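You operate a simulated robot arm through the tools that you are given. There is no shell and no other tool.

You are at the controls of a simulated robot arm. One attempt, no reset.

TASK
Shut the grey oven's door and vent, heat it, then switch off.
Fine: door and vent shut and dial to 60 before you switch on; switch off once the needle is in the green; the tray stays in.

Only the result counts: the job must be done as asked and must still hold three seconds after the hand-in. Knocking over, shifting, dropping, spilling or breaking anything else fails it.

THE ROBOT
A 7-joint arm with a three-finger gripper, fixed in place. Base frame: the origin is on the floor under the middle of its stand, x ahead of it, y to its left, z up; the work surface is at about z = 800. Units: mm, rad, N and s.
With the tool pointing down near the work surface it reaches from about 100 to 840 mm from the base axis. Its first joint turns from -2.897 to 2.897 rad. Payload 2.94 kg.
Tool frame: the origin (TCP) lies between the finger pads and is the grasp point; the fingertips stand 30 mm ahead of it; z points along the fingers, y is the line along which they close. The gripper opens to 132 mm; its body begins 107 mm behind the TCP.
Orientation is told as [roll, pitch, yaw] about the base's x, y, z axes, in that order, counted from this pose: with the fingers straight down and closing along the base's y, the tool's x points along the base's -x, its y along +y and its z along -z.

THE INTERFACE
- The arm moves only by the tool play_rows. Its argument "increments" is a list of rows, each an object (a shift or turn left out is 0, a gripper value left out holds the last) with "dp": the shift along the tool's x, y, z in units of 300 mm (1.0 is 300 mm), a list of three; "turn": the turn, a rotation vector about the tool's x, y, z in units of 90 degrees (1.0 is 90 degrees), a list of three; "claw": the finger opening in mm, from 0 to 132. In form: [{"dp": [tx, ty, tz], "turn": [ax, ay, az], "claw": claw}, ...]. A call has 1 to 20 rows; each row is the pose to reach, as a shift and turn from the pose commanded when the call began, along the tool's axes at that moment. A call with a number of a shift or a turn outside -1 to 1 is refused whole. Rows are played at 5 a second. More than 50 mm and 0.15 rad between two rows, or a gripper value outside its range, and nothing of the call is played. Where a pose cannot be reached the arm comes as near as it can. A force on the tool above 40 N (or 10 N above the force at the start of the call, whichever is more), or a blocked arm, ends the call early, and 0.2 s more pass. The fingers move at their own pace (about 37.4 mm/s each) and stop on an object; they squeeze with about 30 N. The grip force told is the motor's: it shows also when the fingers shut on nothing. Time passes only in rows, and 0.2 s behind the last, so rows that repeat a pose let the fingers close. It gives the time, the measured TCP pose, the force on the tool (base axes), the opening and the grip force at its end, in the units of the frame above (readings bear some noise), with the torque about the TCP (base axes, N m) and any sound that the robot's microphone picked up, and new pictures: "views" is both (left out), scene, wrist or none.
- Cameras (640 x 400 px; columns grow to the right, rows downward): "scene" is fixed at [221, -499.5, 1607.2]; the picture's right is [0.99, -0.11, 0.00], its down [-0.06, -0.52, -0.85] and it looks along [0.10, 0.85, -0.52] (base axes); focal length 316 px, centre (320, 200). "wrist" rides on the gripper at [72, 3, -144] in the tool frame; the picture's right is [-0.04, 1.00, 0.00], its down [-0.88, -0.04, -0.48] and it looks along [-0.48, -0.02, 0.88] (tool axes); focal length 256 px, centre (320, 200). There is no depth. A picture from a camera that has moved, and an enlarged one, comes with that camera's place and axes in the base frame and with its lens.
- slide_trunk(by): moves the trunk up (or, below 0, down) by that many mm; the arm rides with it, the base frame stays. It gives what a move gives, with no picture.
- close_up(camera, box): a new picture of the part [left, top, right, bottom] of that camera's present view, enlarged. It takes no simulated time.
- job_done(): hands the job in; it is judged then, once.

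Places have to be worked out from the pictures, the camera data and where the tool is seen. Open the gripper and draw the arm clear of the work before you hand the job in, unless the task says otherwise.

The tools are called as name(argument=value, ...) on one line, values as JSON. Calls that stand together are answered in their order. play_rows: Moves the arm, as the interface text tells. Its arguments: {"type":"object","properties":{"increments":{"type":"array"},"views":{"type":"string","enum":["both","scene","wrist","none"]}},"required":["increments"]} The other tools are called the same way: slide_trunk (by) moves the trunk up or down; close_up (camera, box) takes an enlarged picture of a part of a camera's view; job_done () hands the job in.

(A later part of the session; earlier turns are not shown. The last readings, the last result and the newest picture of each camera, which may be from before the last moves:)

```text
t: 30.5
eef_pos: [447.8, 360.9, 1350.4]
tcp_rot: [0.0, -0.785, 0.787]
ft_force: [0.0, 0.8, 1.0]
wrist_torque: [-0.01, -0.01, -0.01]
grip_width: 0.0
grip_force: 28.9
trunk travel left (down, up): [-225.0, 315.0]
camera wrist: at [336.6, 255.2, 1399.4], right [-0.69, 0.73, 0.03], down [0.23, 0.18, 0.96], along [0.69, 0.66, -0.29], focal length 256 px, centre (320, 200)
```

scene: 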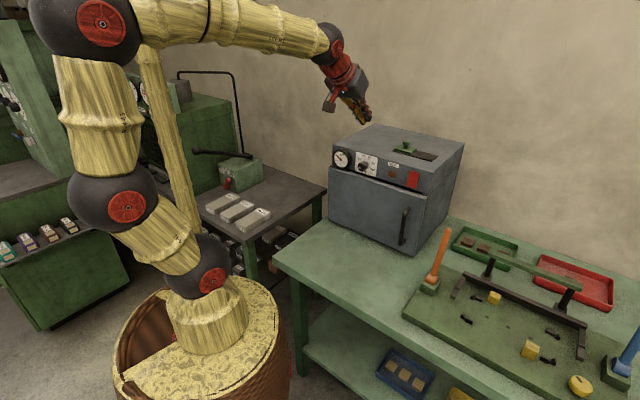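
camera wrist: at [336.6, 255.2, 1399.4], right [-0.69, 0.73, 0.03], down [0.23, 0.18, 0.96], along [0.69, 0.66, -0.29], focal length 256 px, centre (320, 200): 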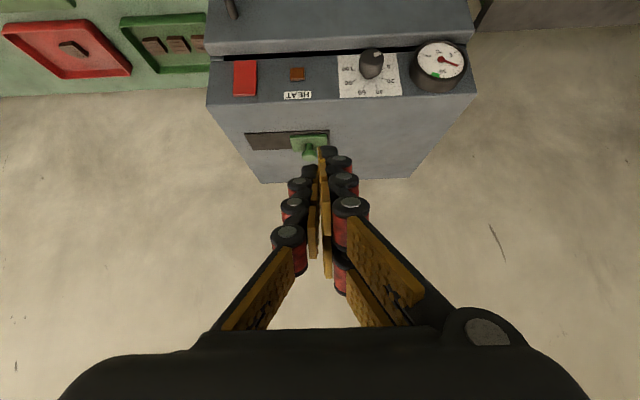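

All clear so far; the arm reached this pose easily. I now try pitching the remaining 45° to horizontal in free air above the oven level, to see whether it is reachable.

play_rows(increments=[{"dp": [0, 0, 0], "turn": [0, -0.0714, 0], "claw": 0}, {"turn": [0, -0.1429, 0]}, {"turn": [0, -0.2143, 0]}, {"turn": [0, -0.2857, 0]}, {"turn": [0, -0.3571, 0]}, {"turn": [0, -0.4286, 0]}, {"turn": [0, -0.5, 0]}, {"turn": [0, -0.5, 0]}], views="both")

```text
t: 32.3
eef_pos: [440.6, 369.1, 1345.5]
tcp_rot: [0.063, -1.472, 0.759]
ft_force: [-0.4, -1.0, -0.1]
wrist_torque: [0.05, -0.02, -0.02]
grip_width: 0.0
grip_force: 28.8
out of reach, approached as far as the arm can: row 7
trunk travel left (down, up): [-225.0, 315.0]
camera wrist: at [335.3, 261.0, 1288.1], right [-0.73, 0.68, 0.05], down [-0.23, -0.31, 0.92], along [0.64, 0.66, 0.39], focal length 256 px, centre (320, 200)
```

scene: 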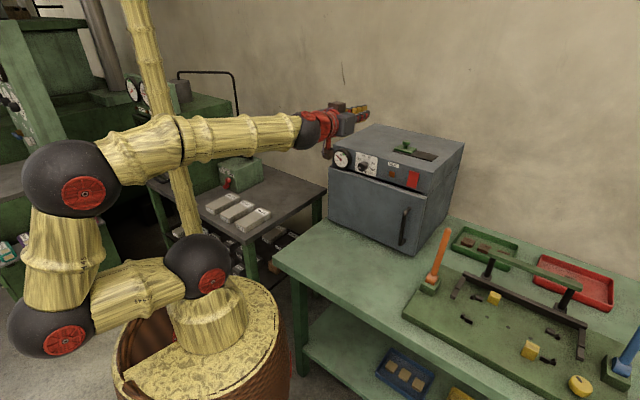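
wrist: 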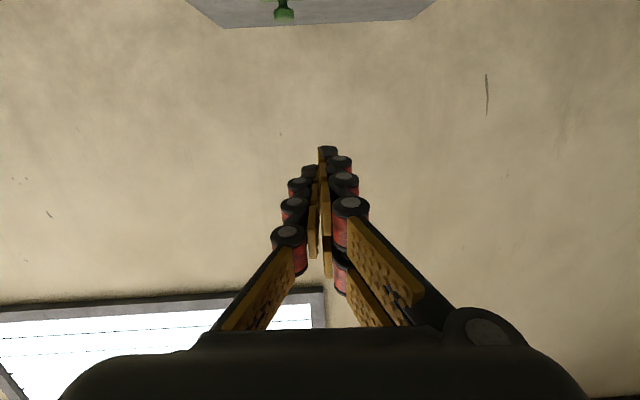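

It got to about 84° of pitch before running out of reach because the arm is folded close in. I extend 120 mm outward (still in free air above the oven) to see whether full horizontal works at the dial's radius.

play_rows(increments=[{"dp": [0, 0, 0.05], "claw": 0}, {"dp": [0, 0, 0.1]}, {"dp": [0, 0, 0.15]}, {"dp": [0, 0, 0.2]}, {"dp": [0, 0, 0.25]}, {"dp": [0, 0, 0.3]}, {"dp": [0, 0, 0.35]}, {"dp": [0, 0, 0.4]}, {"dp": [0, 0, 0.4]}], views="both")

```text
t: 34.3
eef_pos: [531.1, 448.1, 1348.9]
tcp_rot: [0.044, -1.568, 0.743]
ft_force: [0.6, -0.6, -0.1]
wrist_torque: [-0.01, 0.0, 0.0]
grip_width: 0.0
grip_force: 28.4
out of reach, approached as far as the arm can: row 1
trunk travel left (down, up): [-225.0, 315.0]
camera wrist: at [427.4, 346.8, 1276.7], right [-0.71, 0.71, 0.04], down [-0.31, -0.36, 0.88], along [0.64, 0.61, 0.47], focal length 256 px, centre (320, 200)
```

scene: 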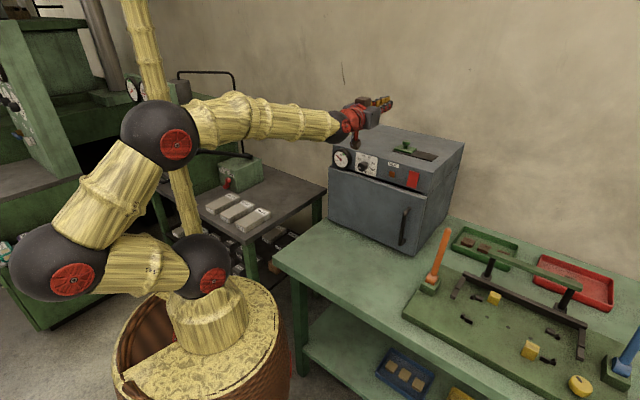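
wrist: 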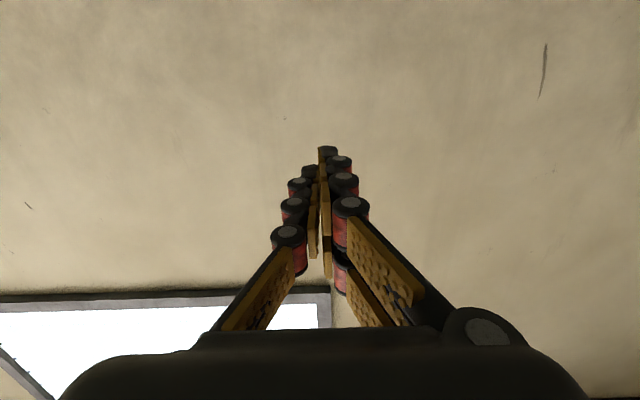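

Full horizontal is reachable at this radius. I retract 60 mm, then I'll lower the trunk to bring the tool to dial height with the fingertips about 40 mm short of the knob.

play_rows(increments=[{"dp": [0, 0, -0.07], "claw": 90}, {"dp": [0, 0, -0.14]}, {"dp": [0, 0, -0.22]}, {"dp": [0, 0, -0.22]}, {"dp": [0, 0, -0.22]}, {"dp": [0, 0, -0.22]}, {"dp": [0, 0, -0.22]}], views="wrist")

```text
t: 35.9
eef_pos: [485.7, 400.1, 1350.0]
tcp_rot: [0.222, -1.57, 0.563]
ft_force: [-0.2, 0.4, 0.2]
wrist_torque: [0.0, 0.04, 0.0]
grip_width: 90.0
grip_force: 0.0
trunk travel left (down, up): [-225.0, 315.0]
camera wrist: at [380.4, 299.5, 1277.0], right [-0.71, 0.71, 0.04], down [-0.31, -0.36, 0.88], along [0.64, 0.61, 0.47], focal length 256 px, centre (320, 200)
```

wrist: 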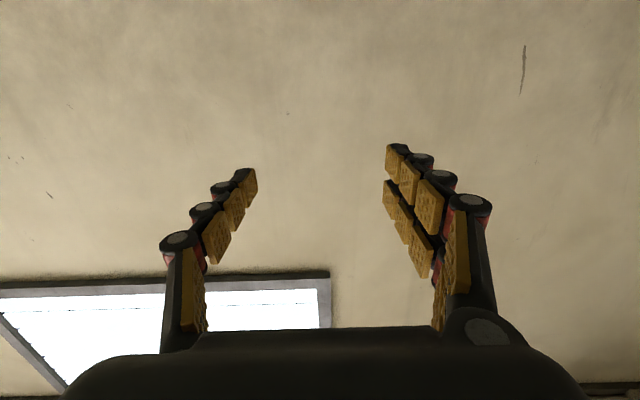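

Now at radial ≈626 mm, level. I lower the trunk 225 mm, which brings the tool axis to about z = 1125 in front of the panel.

slide_trunk(by=-225)

close_up(camera="scene", box=[260, 100, 480, 280])

close_up(camera="wrist", box=[0, 0, 640, 400])

```text
t: 38.3
eef_pos: [484.7, 400.4, 1124.9]
tcp_rot: [0.229, -1.567, 0.558]
ft_force: [0.1, 0.9, -0.2]
wrist_torque: [0.01, 0.01, 0.03]
grip_width: 90.1
grip_force: 0.0
trunk travel left (down, up): [0.0, 540.0]
```

```text
2.22 times, centred on (370, 190) of scene
camera zoom: at [221.0, -499.5, 1607.2], right [0.99, -0.11, 0.0], down [-0.06, -0.52, -0.85], along [0.1, 0.85, -0.52], focal length 703 px, centre (209, 222)
```

zoom: 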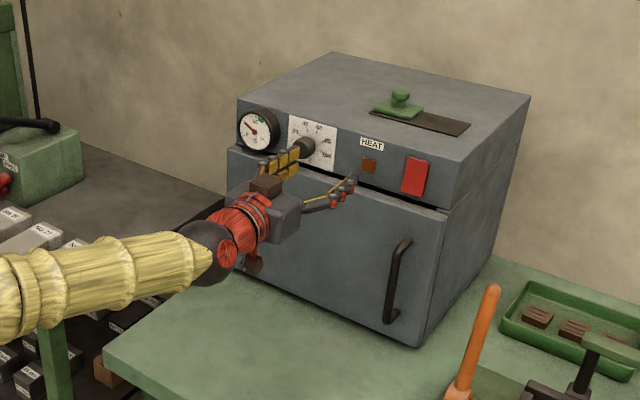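

```text
1.00 times, centred on (320, 200) of wrist (not enlarged: the box is as wide or as high as the picture)
camera zoom: at [380.4, 299.4, 1052.3], right [-0.71, 0.71, 0.04], down [-0.31, -0.36, 0.88], along [0.64, 0.61, 0.47], focal length 256 px, centre (320, 200)
```

zoom: 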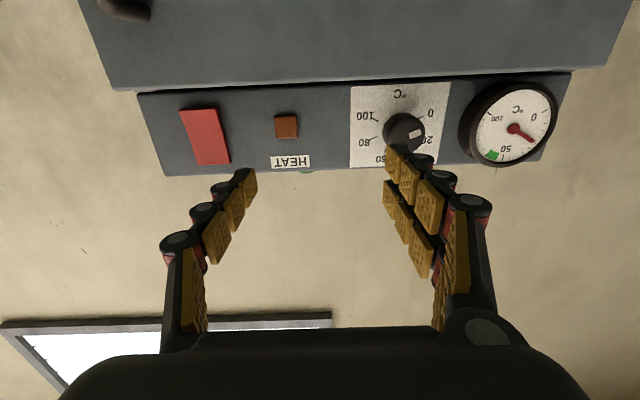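

The wrist view now shows the panel and dial (upside-down) clearly. I zoom in to locate the knob precisely and to read the scale angles.

close_up(camera="wrist", box=[335, 70, 465, 170])

close_up(camera="wrist", box=[130, 60, 350, 190])

close_up(camera="scene", box=[325, 140, 385, 200])

```text
4.00 times, centred on (400, 120) of wrist
camera zoom: at [380.4, 299.4, 1052.3], right [-0.71, 0.71, 0.04], down [-0.31, -0.36, 0.88], along [0.64, 0.61, 0.47], focal length 1024 px, centre (0, 520)
```

zoom: 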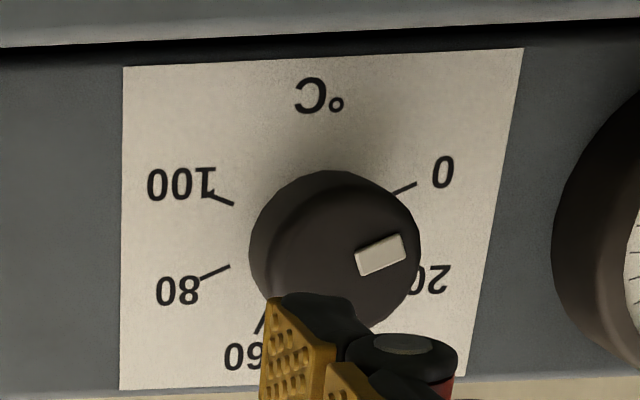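

```text
2.91 times, centred on (240, 125) of wrist
camera zoom: at [380.4, 299.4, 1052.3], right [-0.71, 0.71, 0.04], down [-0.31, -0.36, 0.88], along [0.64, 0.61, 0.47], focal length 745 px, centre (553, 418)
```

zoom: 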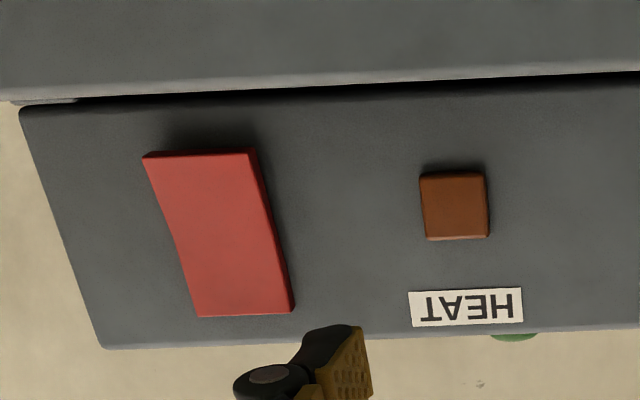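

```text
6.67 times, centred on (355, 170) of scene
camera zoom: at [221.0, -499.5, 1607.2], right [0.99, -0.11, 0.0], down [-0.06, -0.52, -0.85], along [0.1, 0.85, -0.52], focal length 2109 px, centre (87, 400)
```

zoom: 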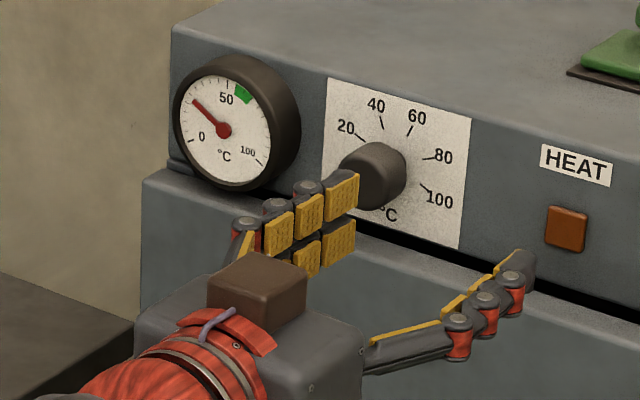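

Reading the dial: ticks are about 45° apart (0 at −112°, 60 at about +22°), so it needs about 135° clockwise. The knob axis sits about 11 mm below and 75 mm to the +y side of the tool axis, cap front ≈79 mm ahead; I centre on it first and check.

play_rows(increments=[{"dp": [0.0092, 0.0625, 0], "claw": 90}, {"dp": [0.0184, 0.125, 0]}, {"dp": [0.0275, 0.1875, 0]}, {"dp": [0.0367, 0.25, 0]}, {"dp": [0.0367, 0.25, 0]}], views="both")

close_up(camera="wrist", box=[240, 80, 400, 200])

```text
t: 39.5
eef_pos: [470.8, 411.0, 1123.3]
tcp_rot: [0.076, -1.564, 0.721]
ft_force: [0.0, 0.1, 0.6]
wrist_torque: [0.04, 0.01, -0.02]
grip_width: 89.9
grip_force: 0.0
out of reach, approached as far as the arm can: row 2, 3, 4, 5
trunk travel left (down, up): [0.0, 540.0]
camera wrist: at [367.0, 310.1, 1050.7], right [-0.71, 0.7, 0.04], down [-0.3, -0.36, 0.88], along [0.63, 0.61, 0.47], focal length 256 px, centre (320, 200)
```

scene: 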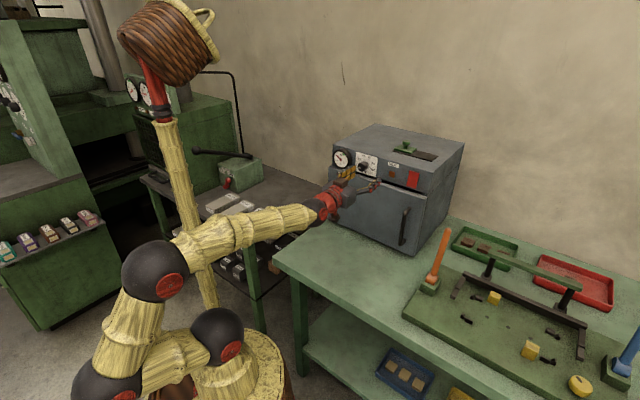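
wrist: 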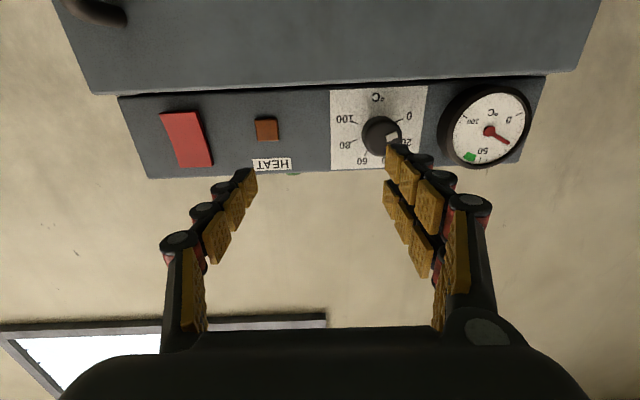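

```text
3.33 times, centred on (320, 140) of wrist
camera zoom: at [367.0, 310.1, 1050.7], right [-0.71, 0.7, 0.04], down [-0.3, -0.36, 0.88], along [0.63, 0.61, 0.47], focal length 853 px, centre (320, 400)
```

zoom: 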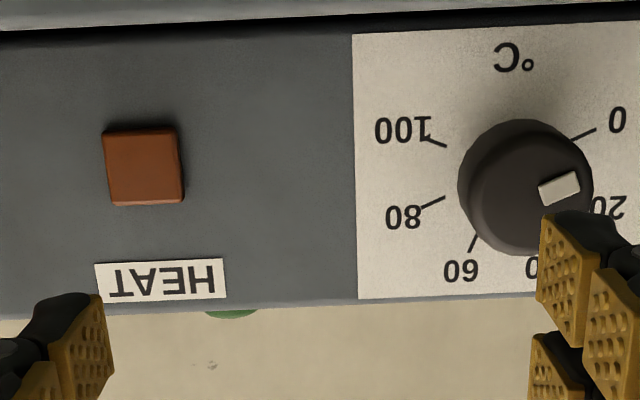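

The level pose runs out of reach sideways when retracted, so I'll use a slight 10° downward pitch, which is fine for the knob. Knob cap centre now judged at about (494,517,1114); I move to a pre-grasp 80 mm short of it.

play_rows(increments=[{"dp": [-0.03, -0.15, -0.007], "turn": [0, 0.03, 0], "claw": 80}, {"dp": [-0.03, -0.15, 0], "turn": [0, 0.07, 0]}, {"dp": [-0.03, -0.15, 0], "turn": [0, 0.1111, 0]}, {"dp": [-0.035, -0.1, 0.01], "turn": [0, 0.1111, 0]}, {"dp": [-0.04, -0.05, 0.02], "turn": [0, 0.1111, 0]}, {"dp": [-0.0453, 0.0093, 0.0347], "turn": [0, 0.1111, 0]}, {"dp": [-0.0453, 0.0093, 0.0347], "turn": [0, 0.1111, 0]}], views="both")

```text
t: 41.1
eef_pos: [475.3, 421.0, 1136.7]
tcp_rot: [0.0, -1.396, 0.784]
ft_force: [0.6, 0.1, 0.7]
wrist_torque: [-0.03, 0.01, -0.01]
grip_width: 80.0
grip_force: 0.1
trunk travel left (down, up): [0.0, 540.0]
camera wrist: at [364.1, 313.3, 1090.3], right [-0.7, 0.71, 0.04], down [-0.19, -0.25, 0.95], along [0.69, 0.66, 0.31], focal length 256 px, centre (320, 200)
```

scene: 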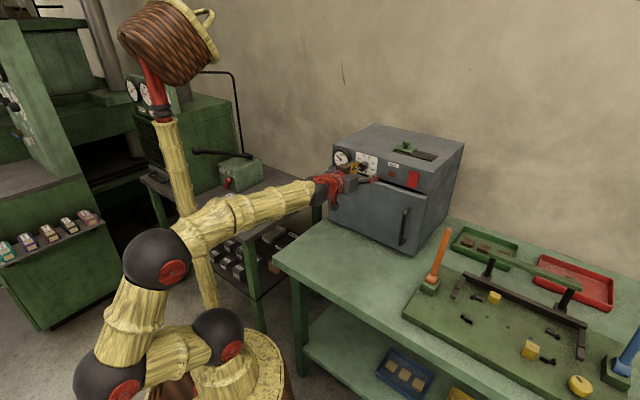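
wrist: 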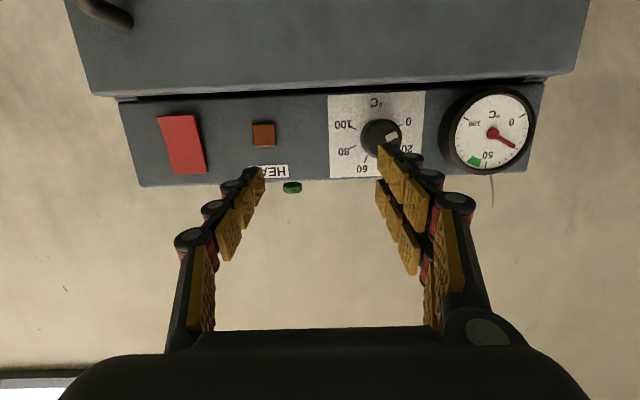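

The 10° pitch pose is reached exactly. Now I shift about 55 mm sideways and 8 mm down to line up with the knob.

play_rows(increments=[{"dp": [0.007, 0.045, 0.003], "claw": 80}, {"dp": [0.014, 0.09, 0.006]}, {"dp": [0.02, 0.135, 0.009]}, {"dp": [0.027, 0.182, 0.0127]}, {"dp": [0.027, 0.182, 0.0127]}], views="both")

close_up(camera="wrist", box=[240, 80, 400, 200])

```text
t: 42.3
eef_pos: [438.4, 461.8, 1128.3]
tcp_rot: [0.002, -1.394, 0.784]
ft_force: [0.2, -0.6, 0.4]
wrist_torque: [-0.02, 0.01, -0.03]
grip_width: 79.9
grip_force: 0.0
trunk travel left (down, up): [0.0, 540.0]
camera wrist: at [327.0, 353.7, 1082.0], right [-0.7, 0.71, 0.04], down [-0.19, -0.25, 0.95], along [0.69, 0.66, 0.31], focal length 256 px, centre (320, 200)
```

scene: 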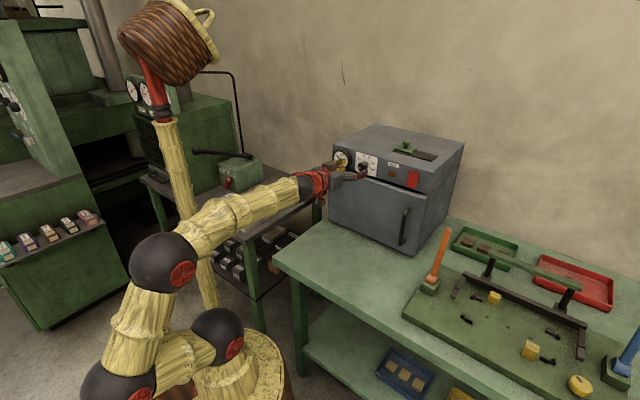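
wrist: 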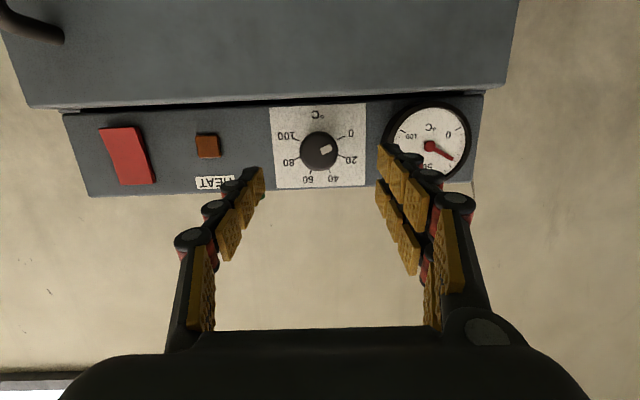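

```text
3.33 times, centred on (320, 140) of wrist
camera zoom: at [327.0, 353.7, 1082.0], right [-0.7, 0.71, 0.04], down [-0.19, -0.25, 0.95], along [0.69, 0.66, 0.31], focal length 853 px, centre (320, 400)
```

zoom: 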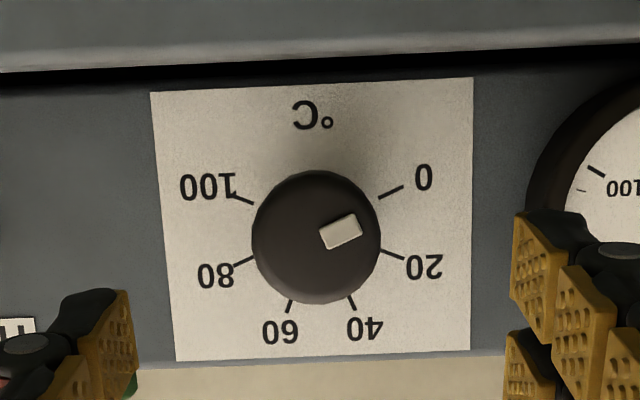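

The dial is now centred between the fingers (knob axis within ~2 mm, z≈1112) and points to 0. I narrow the opening to 60 mm, correct 3 mm down, and advance 57 mm so the tips surround the knob cap.

play_rows(increments=[{"dp": [0.005, -0.0017, 0.02], "claw": 60}, {"dp": [0.01, -0.0033, 0.05]}, {"dp": [0.01, -0.0033, 0.08]}, {"dp": [0.01, -0.0033, 0.11]}, {"dp": [0.01, -0.0033, 0.14]}, {"dp": [0.01, -0.0033, 0.165]}, {"dp": [0.01, -0.0033, 0.19]}, {"dp": [0.01, -0.0033, 0.19]}], views="both")

close_up(camera="wrist", box=[220, 60, 440, 220])

close_up(camera="scene", box=[320, 140, 400, 200])

```text
t: 44.1
eef_pos: [478.4, 500.2, 1114.8]
tcp_rot: [0.0, -1.394, 0.786]
ft_force: [0.9, 0.2, -0.3]
wrist_torque: [0.06, -0.01, -0.01]
grip_width: 60.0
grip_force: 0.1
trunk travel left (down, up): [0.0, 540.0]
camera wrist: at [367.5, 392.3, 1068.3], right [-0.7, 0.71, 0.04], down [-0.19, -0.25, 0.95], along [0.69, 0.66, 0.31], focal length 256 px, centre (320, 200)
```

scene: 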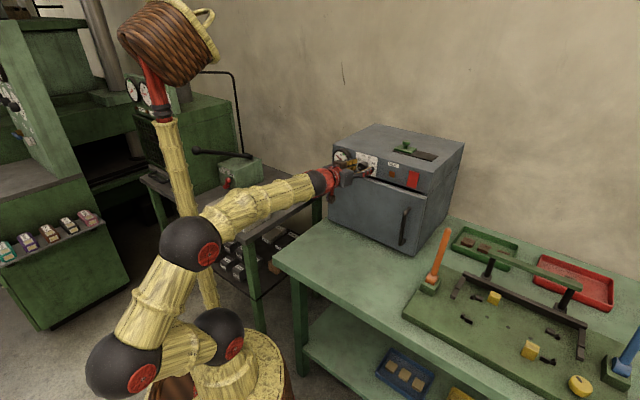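
wrist: 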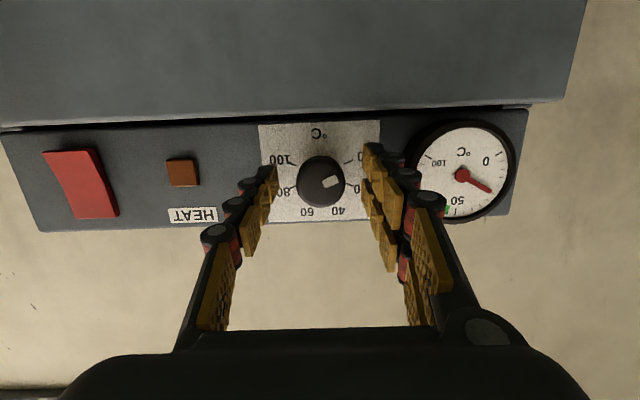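

```text
2.50 times, centred on (330, 140) of wrist
camera zoom: at [367.5, 392.3, 1068.3], right [-0.7, 0.71, 0.04], down [-0.19, -0.25, 0.95], along [0.69, 0.66, 0.31], focal length 640 px, centre (295, 350)
```

zoom: 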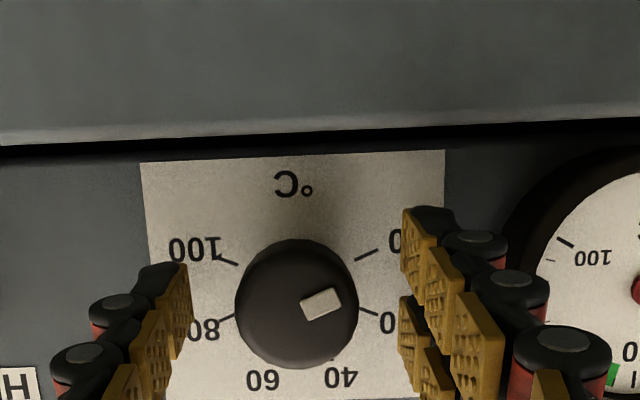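

```text
6.67 times, centred on (360, 170) of scene
camera zoom: at [221.0, -499.5, 1607.2], right [0.99, -0.11, 0.0], down [-0.06, -0.52, -0.85], along [0.1, 0.85, -0.52], focal length 2109 px, centre (53, 400)
```

zoom: 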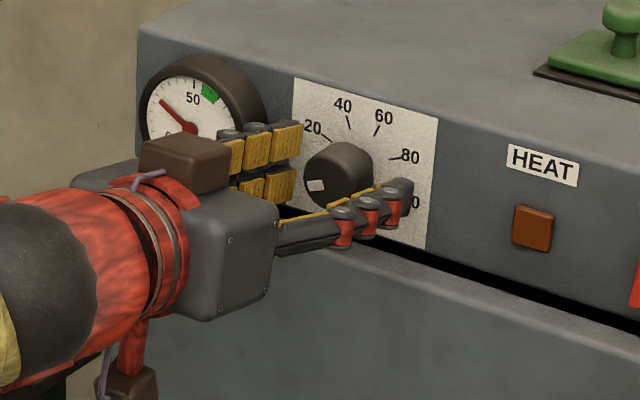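

The knob is centred on the tool axis with ~17 mm of finger overlap and clear of the gauge. I close the fingers on the knob.

play_rows(increments=[{"dp": [0, 0, 0], "claw": 20}, {"dp": [0, 0, 0]}, {"dp": [0, 0, 0]}, {"dp": [0, 0, 0]}, {"dp": [0, 0, 0]}], views="both")

close_up(camera="wrist", box=[220, 60, 440, 220])

```text
t: 45.3
eef_pos: [479.2, 498.7, 1113.9]
tcp_rot: [0.002, -1.393, 0.784]
ft_force: [-1.2, 2.0, -0.7]
wrist_torque: [-0.03, 0.0, 0.06]
grip_width: 32.9
grip_force: 44.8
trunk travel left (down, up): [0.0, 540.0]
camera wrist: at [367.1, 392.4, 1068.4], right [-0.7, 0.71, 0.04], down [-0.19, -0.25, 0.95], along [0.69, 0.66, 0.31], focal length 256 px, centre (320, 200)
```

scene: 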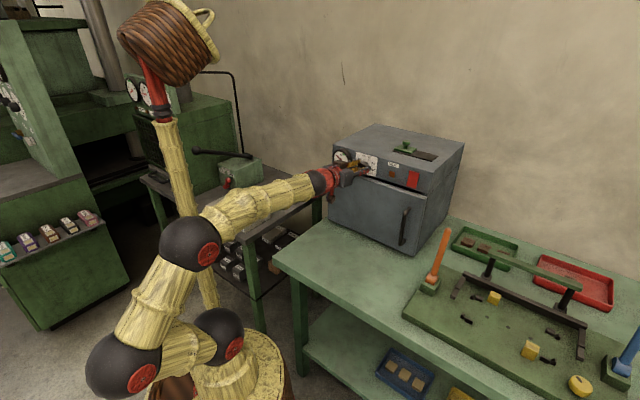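
wrist: 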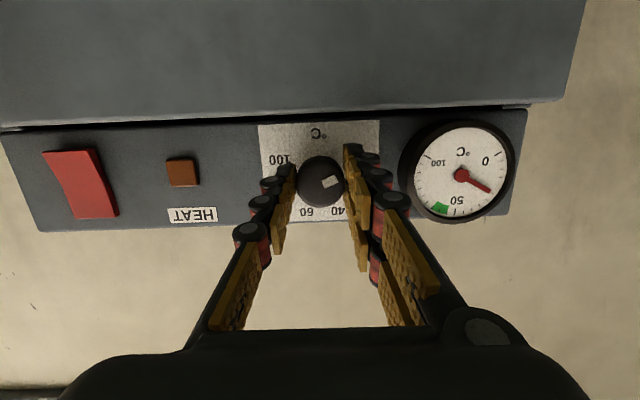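

```text
2.50 times, centred on (330, 140) of wrist
camera zoom: at [367.1, 392.4, 1068.4], right [-0.7, 0.71, 0.04], down [-0.19, -0.25, 0.95], along [0.69, 0.66, 0.31], focal length 640 px, centre (295, 350)
```

zoom: 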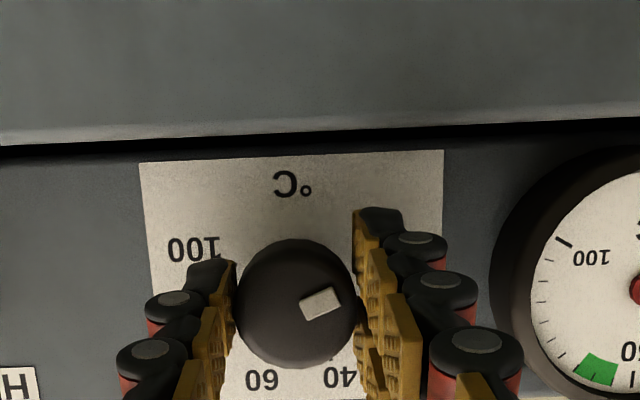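

Gripped at 32.9 mm. I test a first 22.5° clockwise turn about the tool axis and check the pointer follows.

play_rows(increments=[{"turn": [0, 0, 0.06], "claw": 20}, {"turn": [0, 0, 0.12]}, {"turn": [0, 0, 0.18]}, {"turn": [0, 0, 0.25]}, {"turn": [0, 0, 0.25]}], views="both")

close_up(camera="wrist", box=[220, 60, 440, 220])

close_up(camera="scene", box=[320, 140, 400, 200])

```text
t: 46.5
eef_pos: [477.0, 500.4, 1114.5]
tcp_rot: [1.136, -1.141, -0.383]
ft_force: [-4.4, 7.5, 3.0]
wrist_torque: [-0.05, 0.1, 1.28]
grip_width: 33.4
grip_force: 44.8
trunk travel left (down, up): [0.0, 540.0]
camera wrist: at [347.8, 412.9, 1075.0], right [-0.59, 0.69, 0.42], down [0.03, -0.5, 0.87], along [0.81, 0.52, 0.27], focal length 256 px, centre (320, 200)
```

scene: 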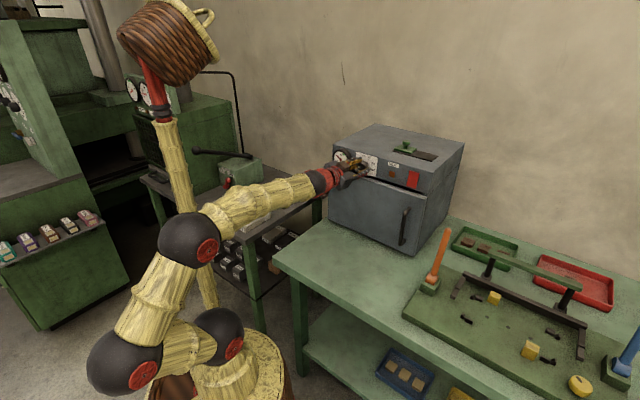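
wrist: 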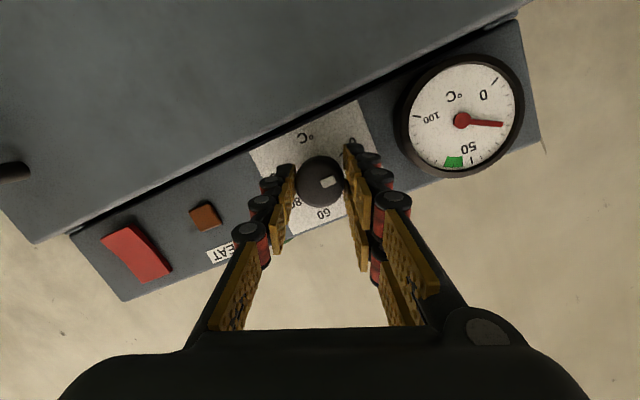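

```text
2.50 times, centred on (330, 140) of wrist
camera zoom: at [347.8, 412.9, 1075.0], right [-0.59, 0.69, 0.42], down [0.03, -0.5, 0.87], along [0.81, 0.52, 0.27], focal length 640 px, centre (295, 350)
```

zoom: 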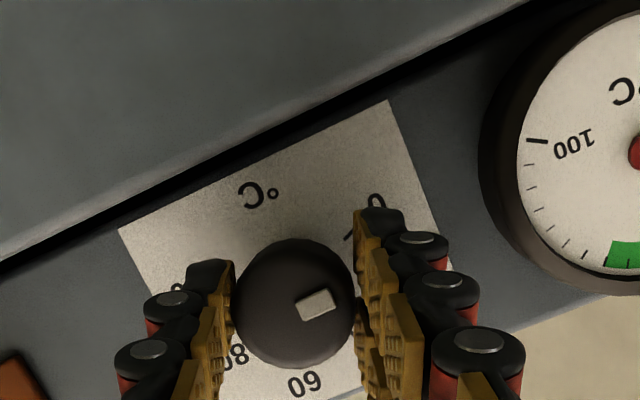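

```text
6.67 times, centred on (360, 170) of scene
camera zoom: at [221.0, -499.5, 1607.2], right [0.99, -0.11, 0.0], down [-0.06, -0.52, -0.85], along [0.1, 0.85, -0.52], focal length 2109 px, centre (53, 400)
```

zoom: 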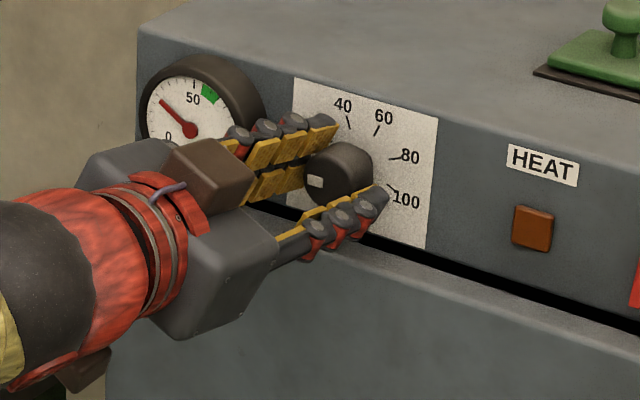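

The knob is turning with the gripper (pointer lags a few degrees). I continue another 45°.

play_rows(increments=[{"turn": [0, 0, 0.07], "claw": 20}, {"turn": [0, 0, 0.14]}, {"turn": [0, 0, 0.21]}, {"turn": [0, 0, 0.28]}, {"turn": [0, 0, 0.35]}, {"turn": [0, 0, 0.42]}, {"turn": [0, 0, 0.5]}, {"turn": [0, 0, 0.5]}], views="both")

close_up(camera="wrist", box=[220, 60, 440, 220])

close_up(camera="scene", box=[320, 140, 400, 200])

```text
t: 48.3
eef_pos: [478.2, 499.6, 1116.1]
tcp_rot: [1.383, -0.386, -0.714]
ft_force: [-8.2, 8.1, 9.3]
wrist_torque: [0.48, -0.48, 0.86]
grip_width: 34.9
grip_force: 45.2
trunk travel left (down, up): [0.0, 540.0]
camera wrist: at [326.1, 443.9, 1116.2], right [-0.13, 0.36, 0.93], down [0.29, -0.88, 0.38], along [0.95, 0.32, 0.01], focal length 256 px, centre (320, 200)
```

scene: 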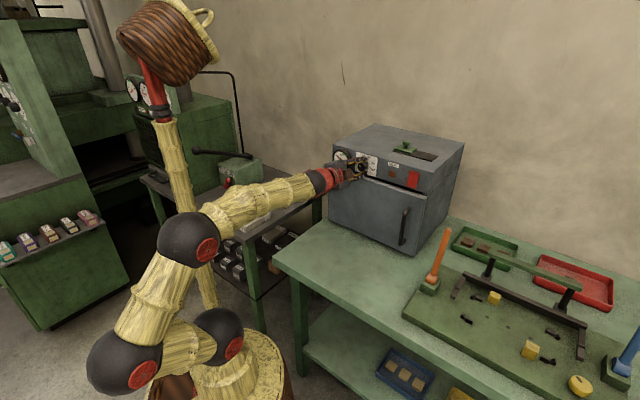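
wrist: 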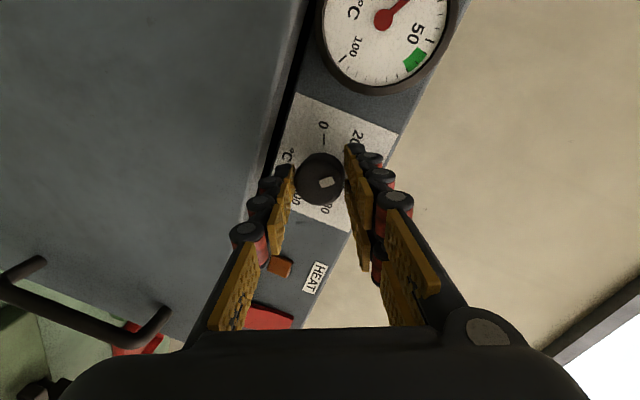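

```text
2.50 times, centred on (330, 140) of wrist
camera zoom: at [326.1, 443.9, 1116.2], right [-0.13, 0.36, 0.93], down [0.29, -0.88, 0.38], along [0.95, 0.32, 0.01], focal length 640 px, centre (295, 350)
```

zoom: 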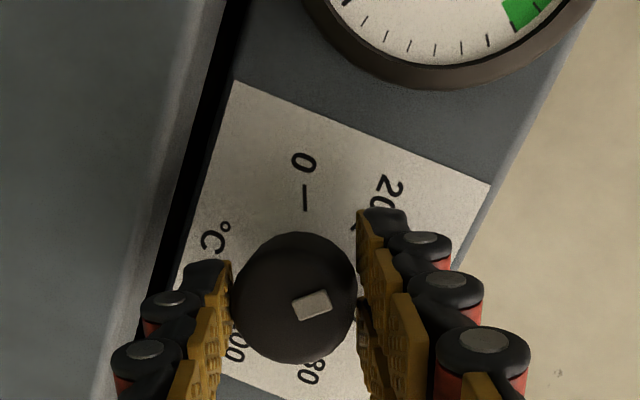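

```text
6.67 times, centred on (360, 170) of scene
camera zoom: at [221.0, -499.5, 1607.2], right [0.99, -0.11, 0.0], down [-0.06, -0.52, -0.85], along [0.1, 0.85, -0.52], focal length 2109 px, centre (53, 400)
```

zoom: 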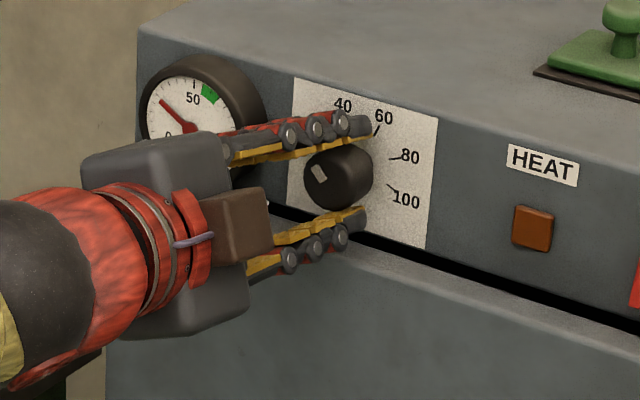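

Using the mark's long-axis orientation, the pointer lags only ~3°, so the dial is now near 29. I keep turning in the same grip by another 45°.

play_rows(increments=[{"turn": [0, 0, 0.07], "claw": 20}, {"turn": [0, 0, 0.14]}, {"turn": [0, 0, 0.21]}, {"turn": [0, 0, 0.28]}, {"turn": [0, 0, 0.35]}, {"turn": [0, 0, 0.42]}, {"turn": [0, 0, 0.5]}, {"turn": [0, 0, 0.5]}], views="both")

close_up(camera="wrist", box=[220, 60, 440, 220])

close_up(camera="scene", box=[320, 140, 400, 200])

```text
t: 50.1
eef_pos: [477.8, 498.4, 1116.4]
tcp_rot: [1.384, 0.387, -0.856]
ft_force: [-8.6, 1.2, 12.3]
wrist_torque: [0.68, -0.66, 0.03]
grip_width: 34.6
grip_force: 44.7
trunk travel left (down, up): [0.0, 540.0]
camera wrist: at [334.8, 448.1, 1170.7], right [0.41, -0.19, 0.89], down [0.19, -0.94, -0.28], along [0.89, 0.28, -0.35], focal length 256 px, centre (320, 200)
```

scene: 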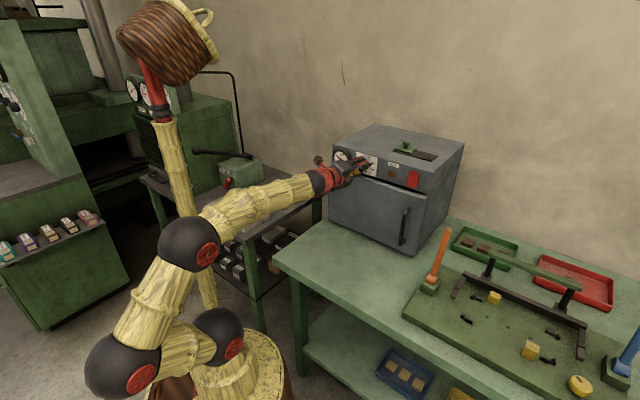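
wrist: 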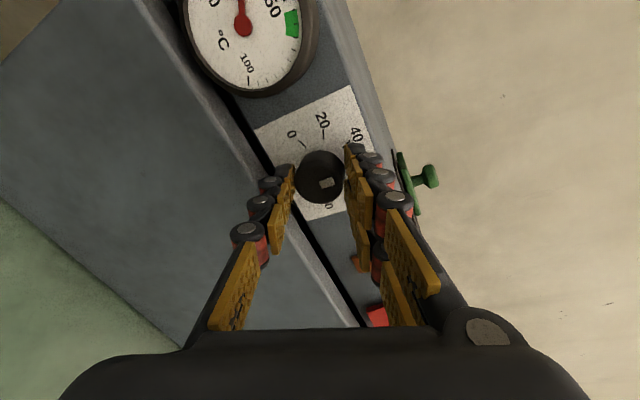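

```text
2.50 times, centred on (330, 140) of wrist
camera zoom: at [334.8, 448.1, 1170.7], right [0.41, -0.19, 0.89], down [0.19, -0.94, -0.28], along [0.89, 0.28, -0.35], focal length 640 px, centre (295, 350)
```

zoom: 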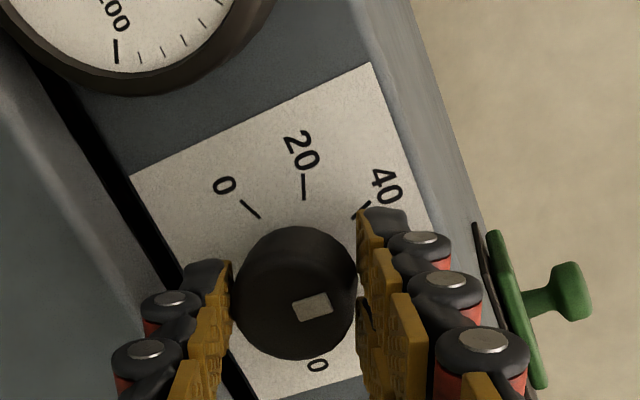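

```text
6.67 times, centred on (360, 170) of scene
camera zoom: at [221.0, -499.5, 1607.2], right [0.99, -0.11, 0.0], down [-0.06, -0.52, -0.85], along [0.1, 0.85, -0.52], focal length 2109 px, centre (53, 400)
```

zoom: 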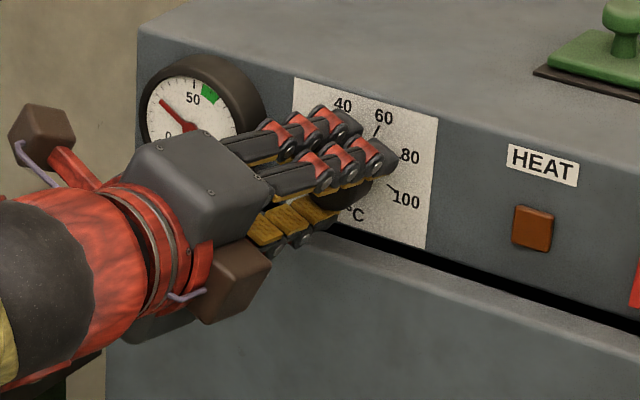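

Now the 20 tick points straight up in the image and the pointer reads about 51. I turn a further ~19° to approach 60.

play_rows(increments=[{"turn": [0, 0, 0.07], "claw": 20}, {"turn": [0, 0, 0.14]}, {"turn": [0, 0, 0.21]}, {"turn": [0, 0, 0.21]}], views="wrist")

close_up(camera="wrist", box=[220, 60, 440, 220])

close_up(camera="scene", box=[320, 140, 400, 200])

```text
t: 51.1
eef_pos: [477.6, 498.5, 1115.1]
tcp_rot: [1.34, 0.71, -0.938]
ft_force: [-6.6, 1.8, 14.0]
wrist_torque: [0.63, -0.58, -0.25]
grip_width: 34.3
grip_force: 45.4
trunk travel left (down, up): [0.0, 540.0]
camera wrist: at [346.6, 441.0, 1190.0], right [0.58, -0.4, 0.71], down [0.04, -0.85, -0.52], along [0.81, 0.33, -0.48], focal length 256 px, centre (320, 200)
```

wrist: 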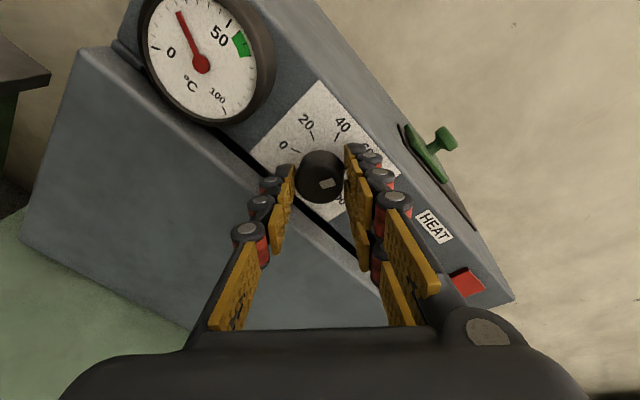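

```text
2.50 times, centred on (330, 140) of wrist
camera zoom: at [346.6, 441.0, 1190.0], right [0.58, -0.4, 0.71], down [0.04, -0.85, -0.52], along [0.81, 0.33, -0.48], focal length 640 px, centre (295, 350)
```

zoom: 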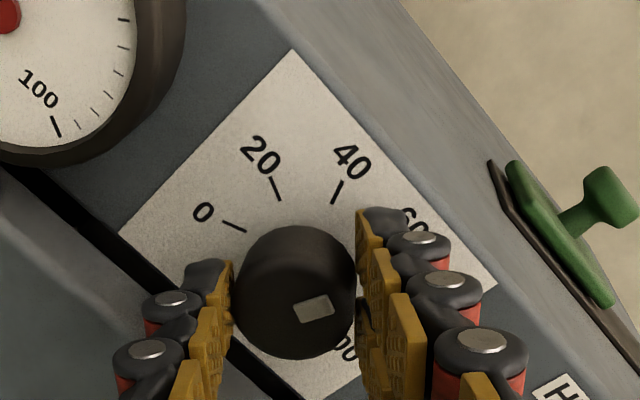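

```text
6.67 times, centred on (360, 170) of scene
camera zoom: at [221.0, -499.5, 1607.2], right [0.99, -0.11, 0.0], down [-0.06, -0.52, -0.85], along [0.1, 0.85, -0.52], focal length 2109 px, centre (53, 400)
```

zoom: 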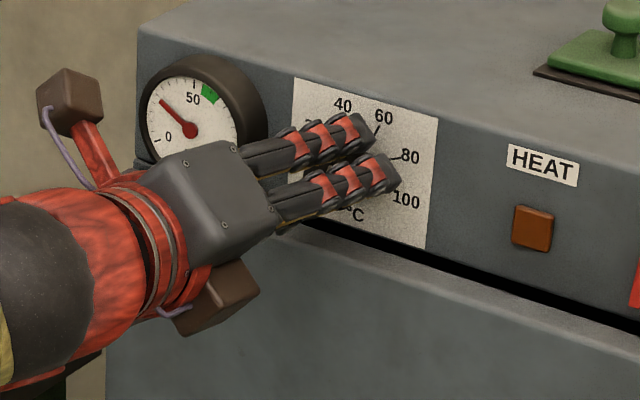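

The pointer looks about aligned with 60. I open slightly, back off 60 mm, and check the reading unobstructed.

play_rows(increments=[{"dp": [0, 0, 0], "claw": 46}, {"dp": [0, 0, 0]}, {"dp": [0, 0, -0.03]}, {"dp": [0, 0, -0.08]}, {"dp": [0, 0, -0.14]}, {"dp": [0, 0, -0.2]}, {"dp": [0, 0, -0.2]}], views="both")

close_up(camera="wrist", box=[220, 60, 440, 220])

close_up(camera="scene", box=[330, 145, 390, 190])

```text
t: 52.7
eef_pos: [435.9, 458.1, 1125.6]
tcp_rot: [1.338, 0.709, -0.938]
ft_force: [1.0, 0.6, -0.3]
wrist_torque: [0.01, -0.01, -0.01]
grip_width: 45.8
grip_force: 0.1
trunk travel left (down, up): [0.0, 540.0]
camera wrist: at [305.1, 399.7, 1199.6], right [0.58, -0.4, 0.71], down [0.04, -0.85, -0.52], along [0.81, 0.33, -0.48], focal length 256 px, centre (320, 200)
```

scene: 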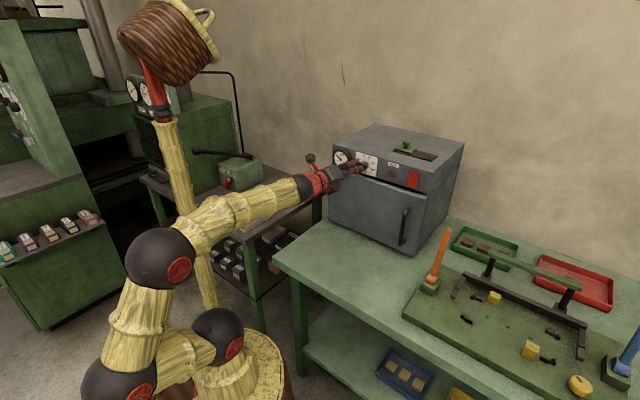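
wrist: 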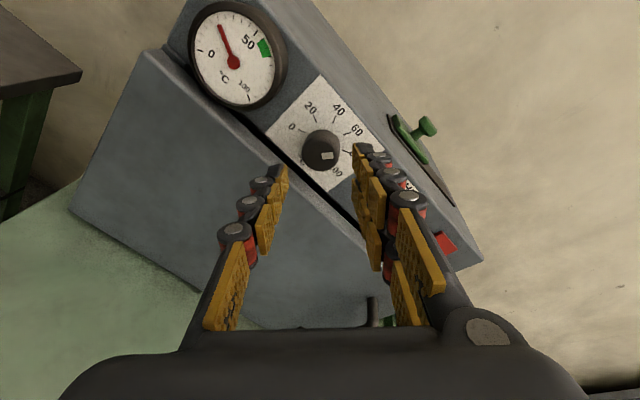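

```text
2.50 times, centred on (330, 140) of wrist
camera zoom: at [305.1, 399.7, 1199.6], right [0.58, -0.4, 0.71], down [0.04, -0.85, -0.52], along [0.81, 0.33, -0.48], focal length 640 px, centre (295, 350)
```

zoom: 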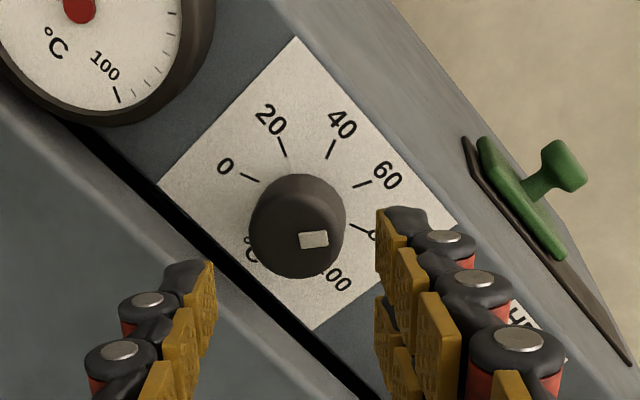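

```text
8.89 times, centred on (360, 168) of scene
camera zoom: at [221.0, -499.5, 1607.2], right [0.99, -0.11, 0.0], down [-0.06, -0.52, -0.85], along [0.1, 0.85, -0.52], focal length 2812 px, centre (-36, 489)
```

zoom: 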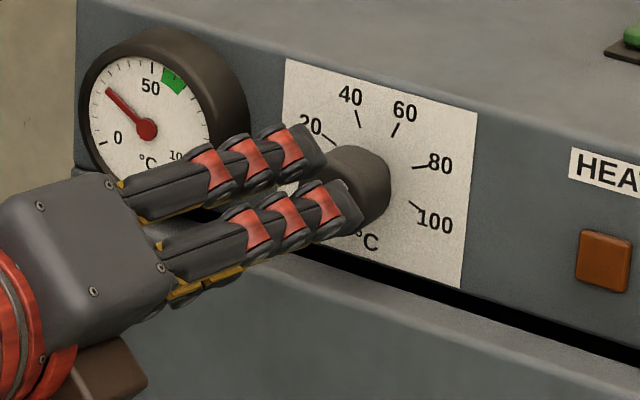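

The pointer seems to sit a bit past 60. I roll the gripper back for a clear, frontal look from both cameras.

play_rows(increments=[{"turn": [0, 0, -0.08], "claw": 60}, {"turn": [0, 0, -0.16]}, {"turn": [0, 0, -0.24]}, {"turn": [0, 0, -0.32]}, {"turn": [0, 0, -0.4]}, {"turn": [0, 0, -0.48]}, {"turn": [0, 0, -0.56]}, {"turn": [0, 0, -0.64]}, {"turn": [0, 0, -0.72]}, {"turn": [0, 0, -0.8]}, {"turn": [0, 0, -0.88]}, {"turn": [0, 0, -0.96]}], views="none")

play_rows(increments=[{"turn": [0, 0, -0.08], "claw": 60}, {"turn": [0, 0, -0.16]}, {"turn": [0, 0, -0.24]}, {"turn": [0, 0, -0.32]}, {"turn": [0, 0, -0.4]}, {"turn": [0, 0, -0.5]}, {"turn": [0, 0, -0.5]}], views="both")

close_up(camera="wrist", box=[260, 100, 380, 200])

close_up(camera="scene", box=[330, 145, 390, 190])

```text
t: 55.3
eef_pos: [436.8, 458.1, 1124.9]
tcp_rot: [1.324, -0.772, -0.61]
ft_force: [0.4, -0.8, 0.6]
wrist_torque: [0.01, 0.0, -0.01]
grip_width: 60.1
grip_force: 0.1
trunk travel left (down, up): [0.0, 540.0]
```

```text
refused: row 6 steps farther than a row can; nothing moved
```

```text
4.00 times, centred on (320, 150) of wrist
camera zoom: at [293.1, 388.1, 1101.9], right [-0.39, 0.57, 0.72], down [0.2, -0.72, 0.67], along [0.9, 0.41, 0.16], focal length 1024 px, centre (320, 400)
```

zoom: 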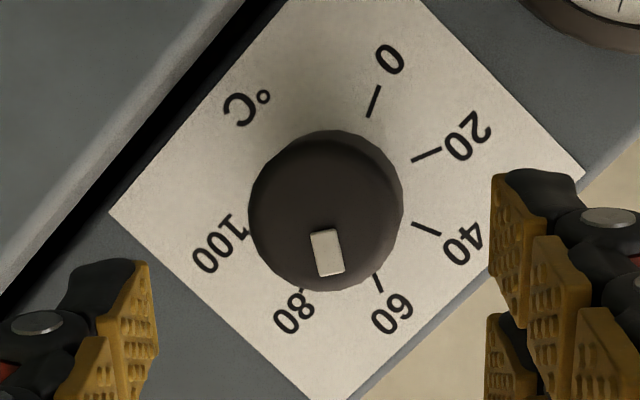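

```text
8.89 times, centred on (360, 168) of scene
camera zoom: at [221.0, -499.5, 1607.2], right [0.99, -0.11, 0.0], down [-0.06, -0.52, -0.85], along [0.1, 0.85, -0.52], focal length 2812 px, centre (-36, 489)
```

zoom: 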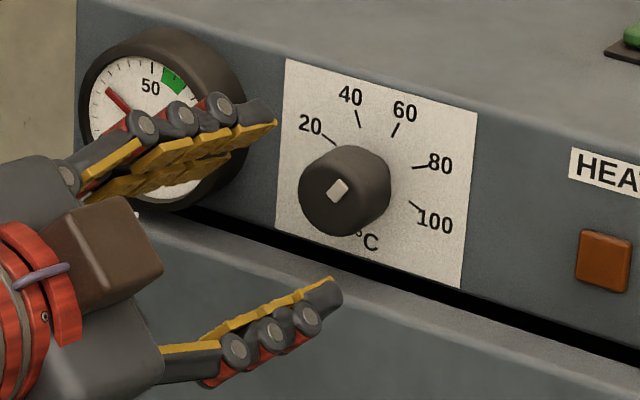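

Measured from the tick directions, the pointer is about 37°, i.e. ~14.5° past the 60 tick (reading ≈66). I roll to 15°, re-advance on the same axis with the fingers open 60 mm.

play_rows(increments=[{"turn": [0, 0, -0.0833], "claw": 60}, {"turn": [0, 0, -0.1667]}, {"turn": [0, 0, -0.25]}, {"turn": [0, 0, -0.3333]}, {"dp": [0, 0, 0.04], "turn": [0, 0, -0.3333]}, {"dp": [0, 0, 0.08], "turn": [0, 0, -0.3333]}, {"dp": [0, 0, 0.12], "turn": [0, 0, -0.3333]}, {"dp": [0, 0, 0.16], "turn": [0, 0, -0.3333]}, {"dp": [0, 0, 0.195], "turn": [0, 0, -0.3333]}, {"dp": [0, 0, 0.195], "turn": [0, 0, -0.3333]}], views="wrist")

close_up(camera="wrist", box=[240, 100, 400, 220])

```text
t: 57.5
eef_pos: [477.7, 498.0, 1114.8]
tcp_rot: [0.97, -1.257, -0.203]
ft_force: [-0.3, -0.4, -0.4]
wrist_torque: [-0.01, -0.02, 0.02]
grip_width: 60.1
grip_force: 0.0
trunk travel left (down, up): [0.0, 540.0]
camera wrist: at [353.7, 404.4, 1071.8], right [-0.64, 0.71, 0.3], down [-0.04, -0.41, 0.91], along [0.77, 0.57, 0.29], focal length 256 px, centre (320, 200)
```

wrist: 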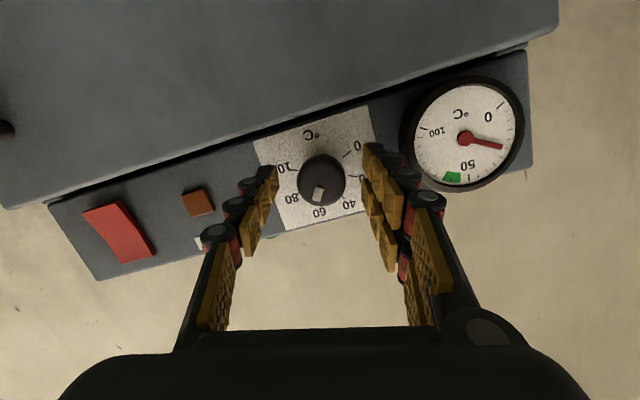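

```text
3.33 times, centred on (320, 160) of wrist
camera zoom: at [353.7, 404.4, 1071.8], right [-0.64, 0.71, 0.3], down [-0.04, -0.41, 0.91], along [0.77, 0.57, 0.29], focal length 853 px, centre (320, 333)
```

zoom: 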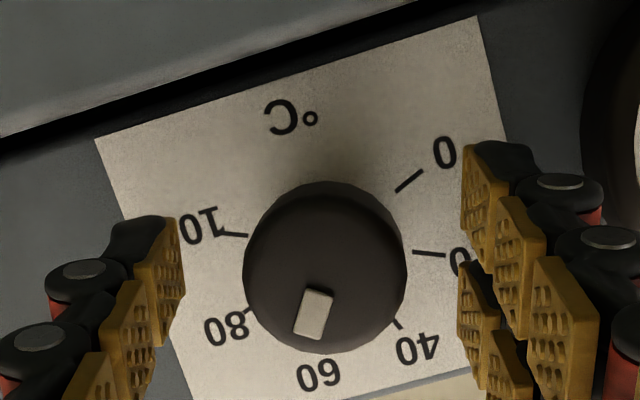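

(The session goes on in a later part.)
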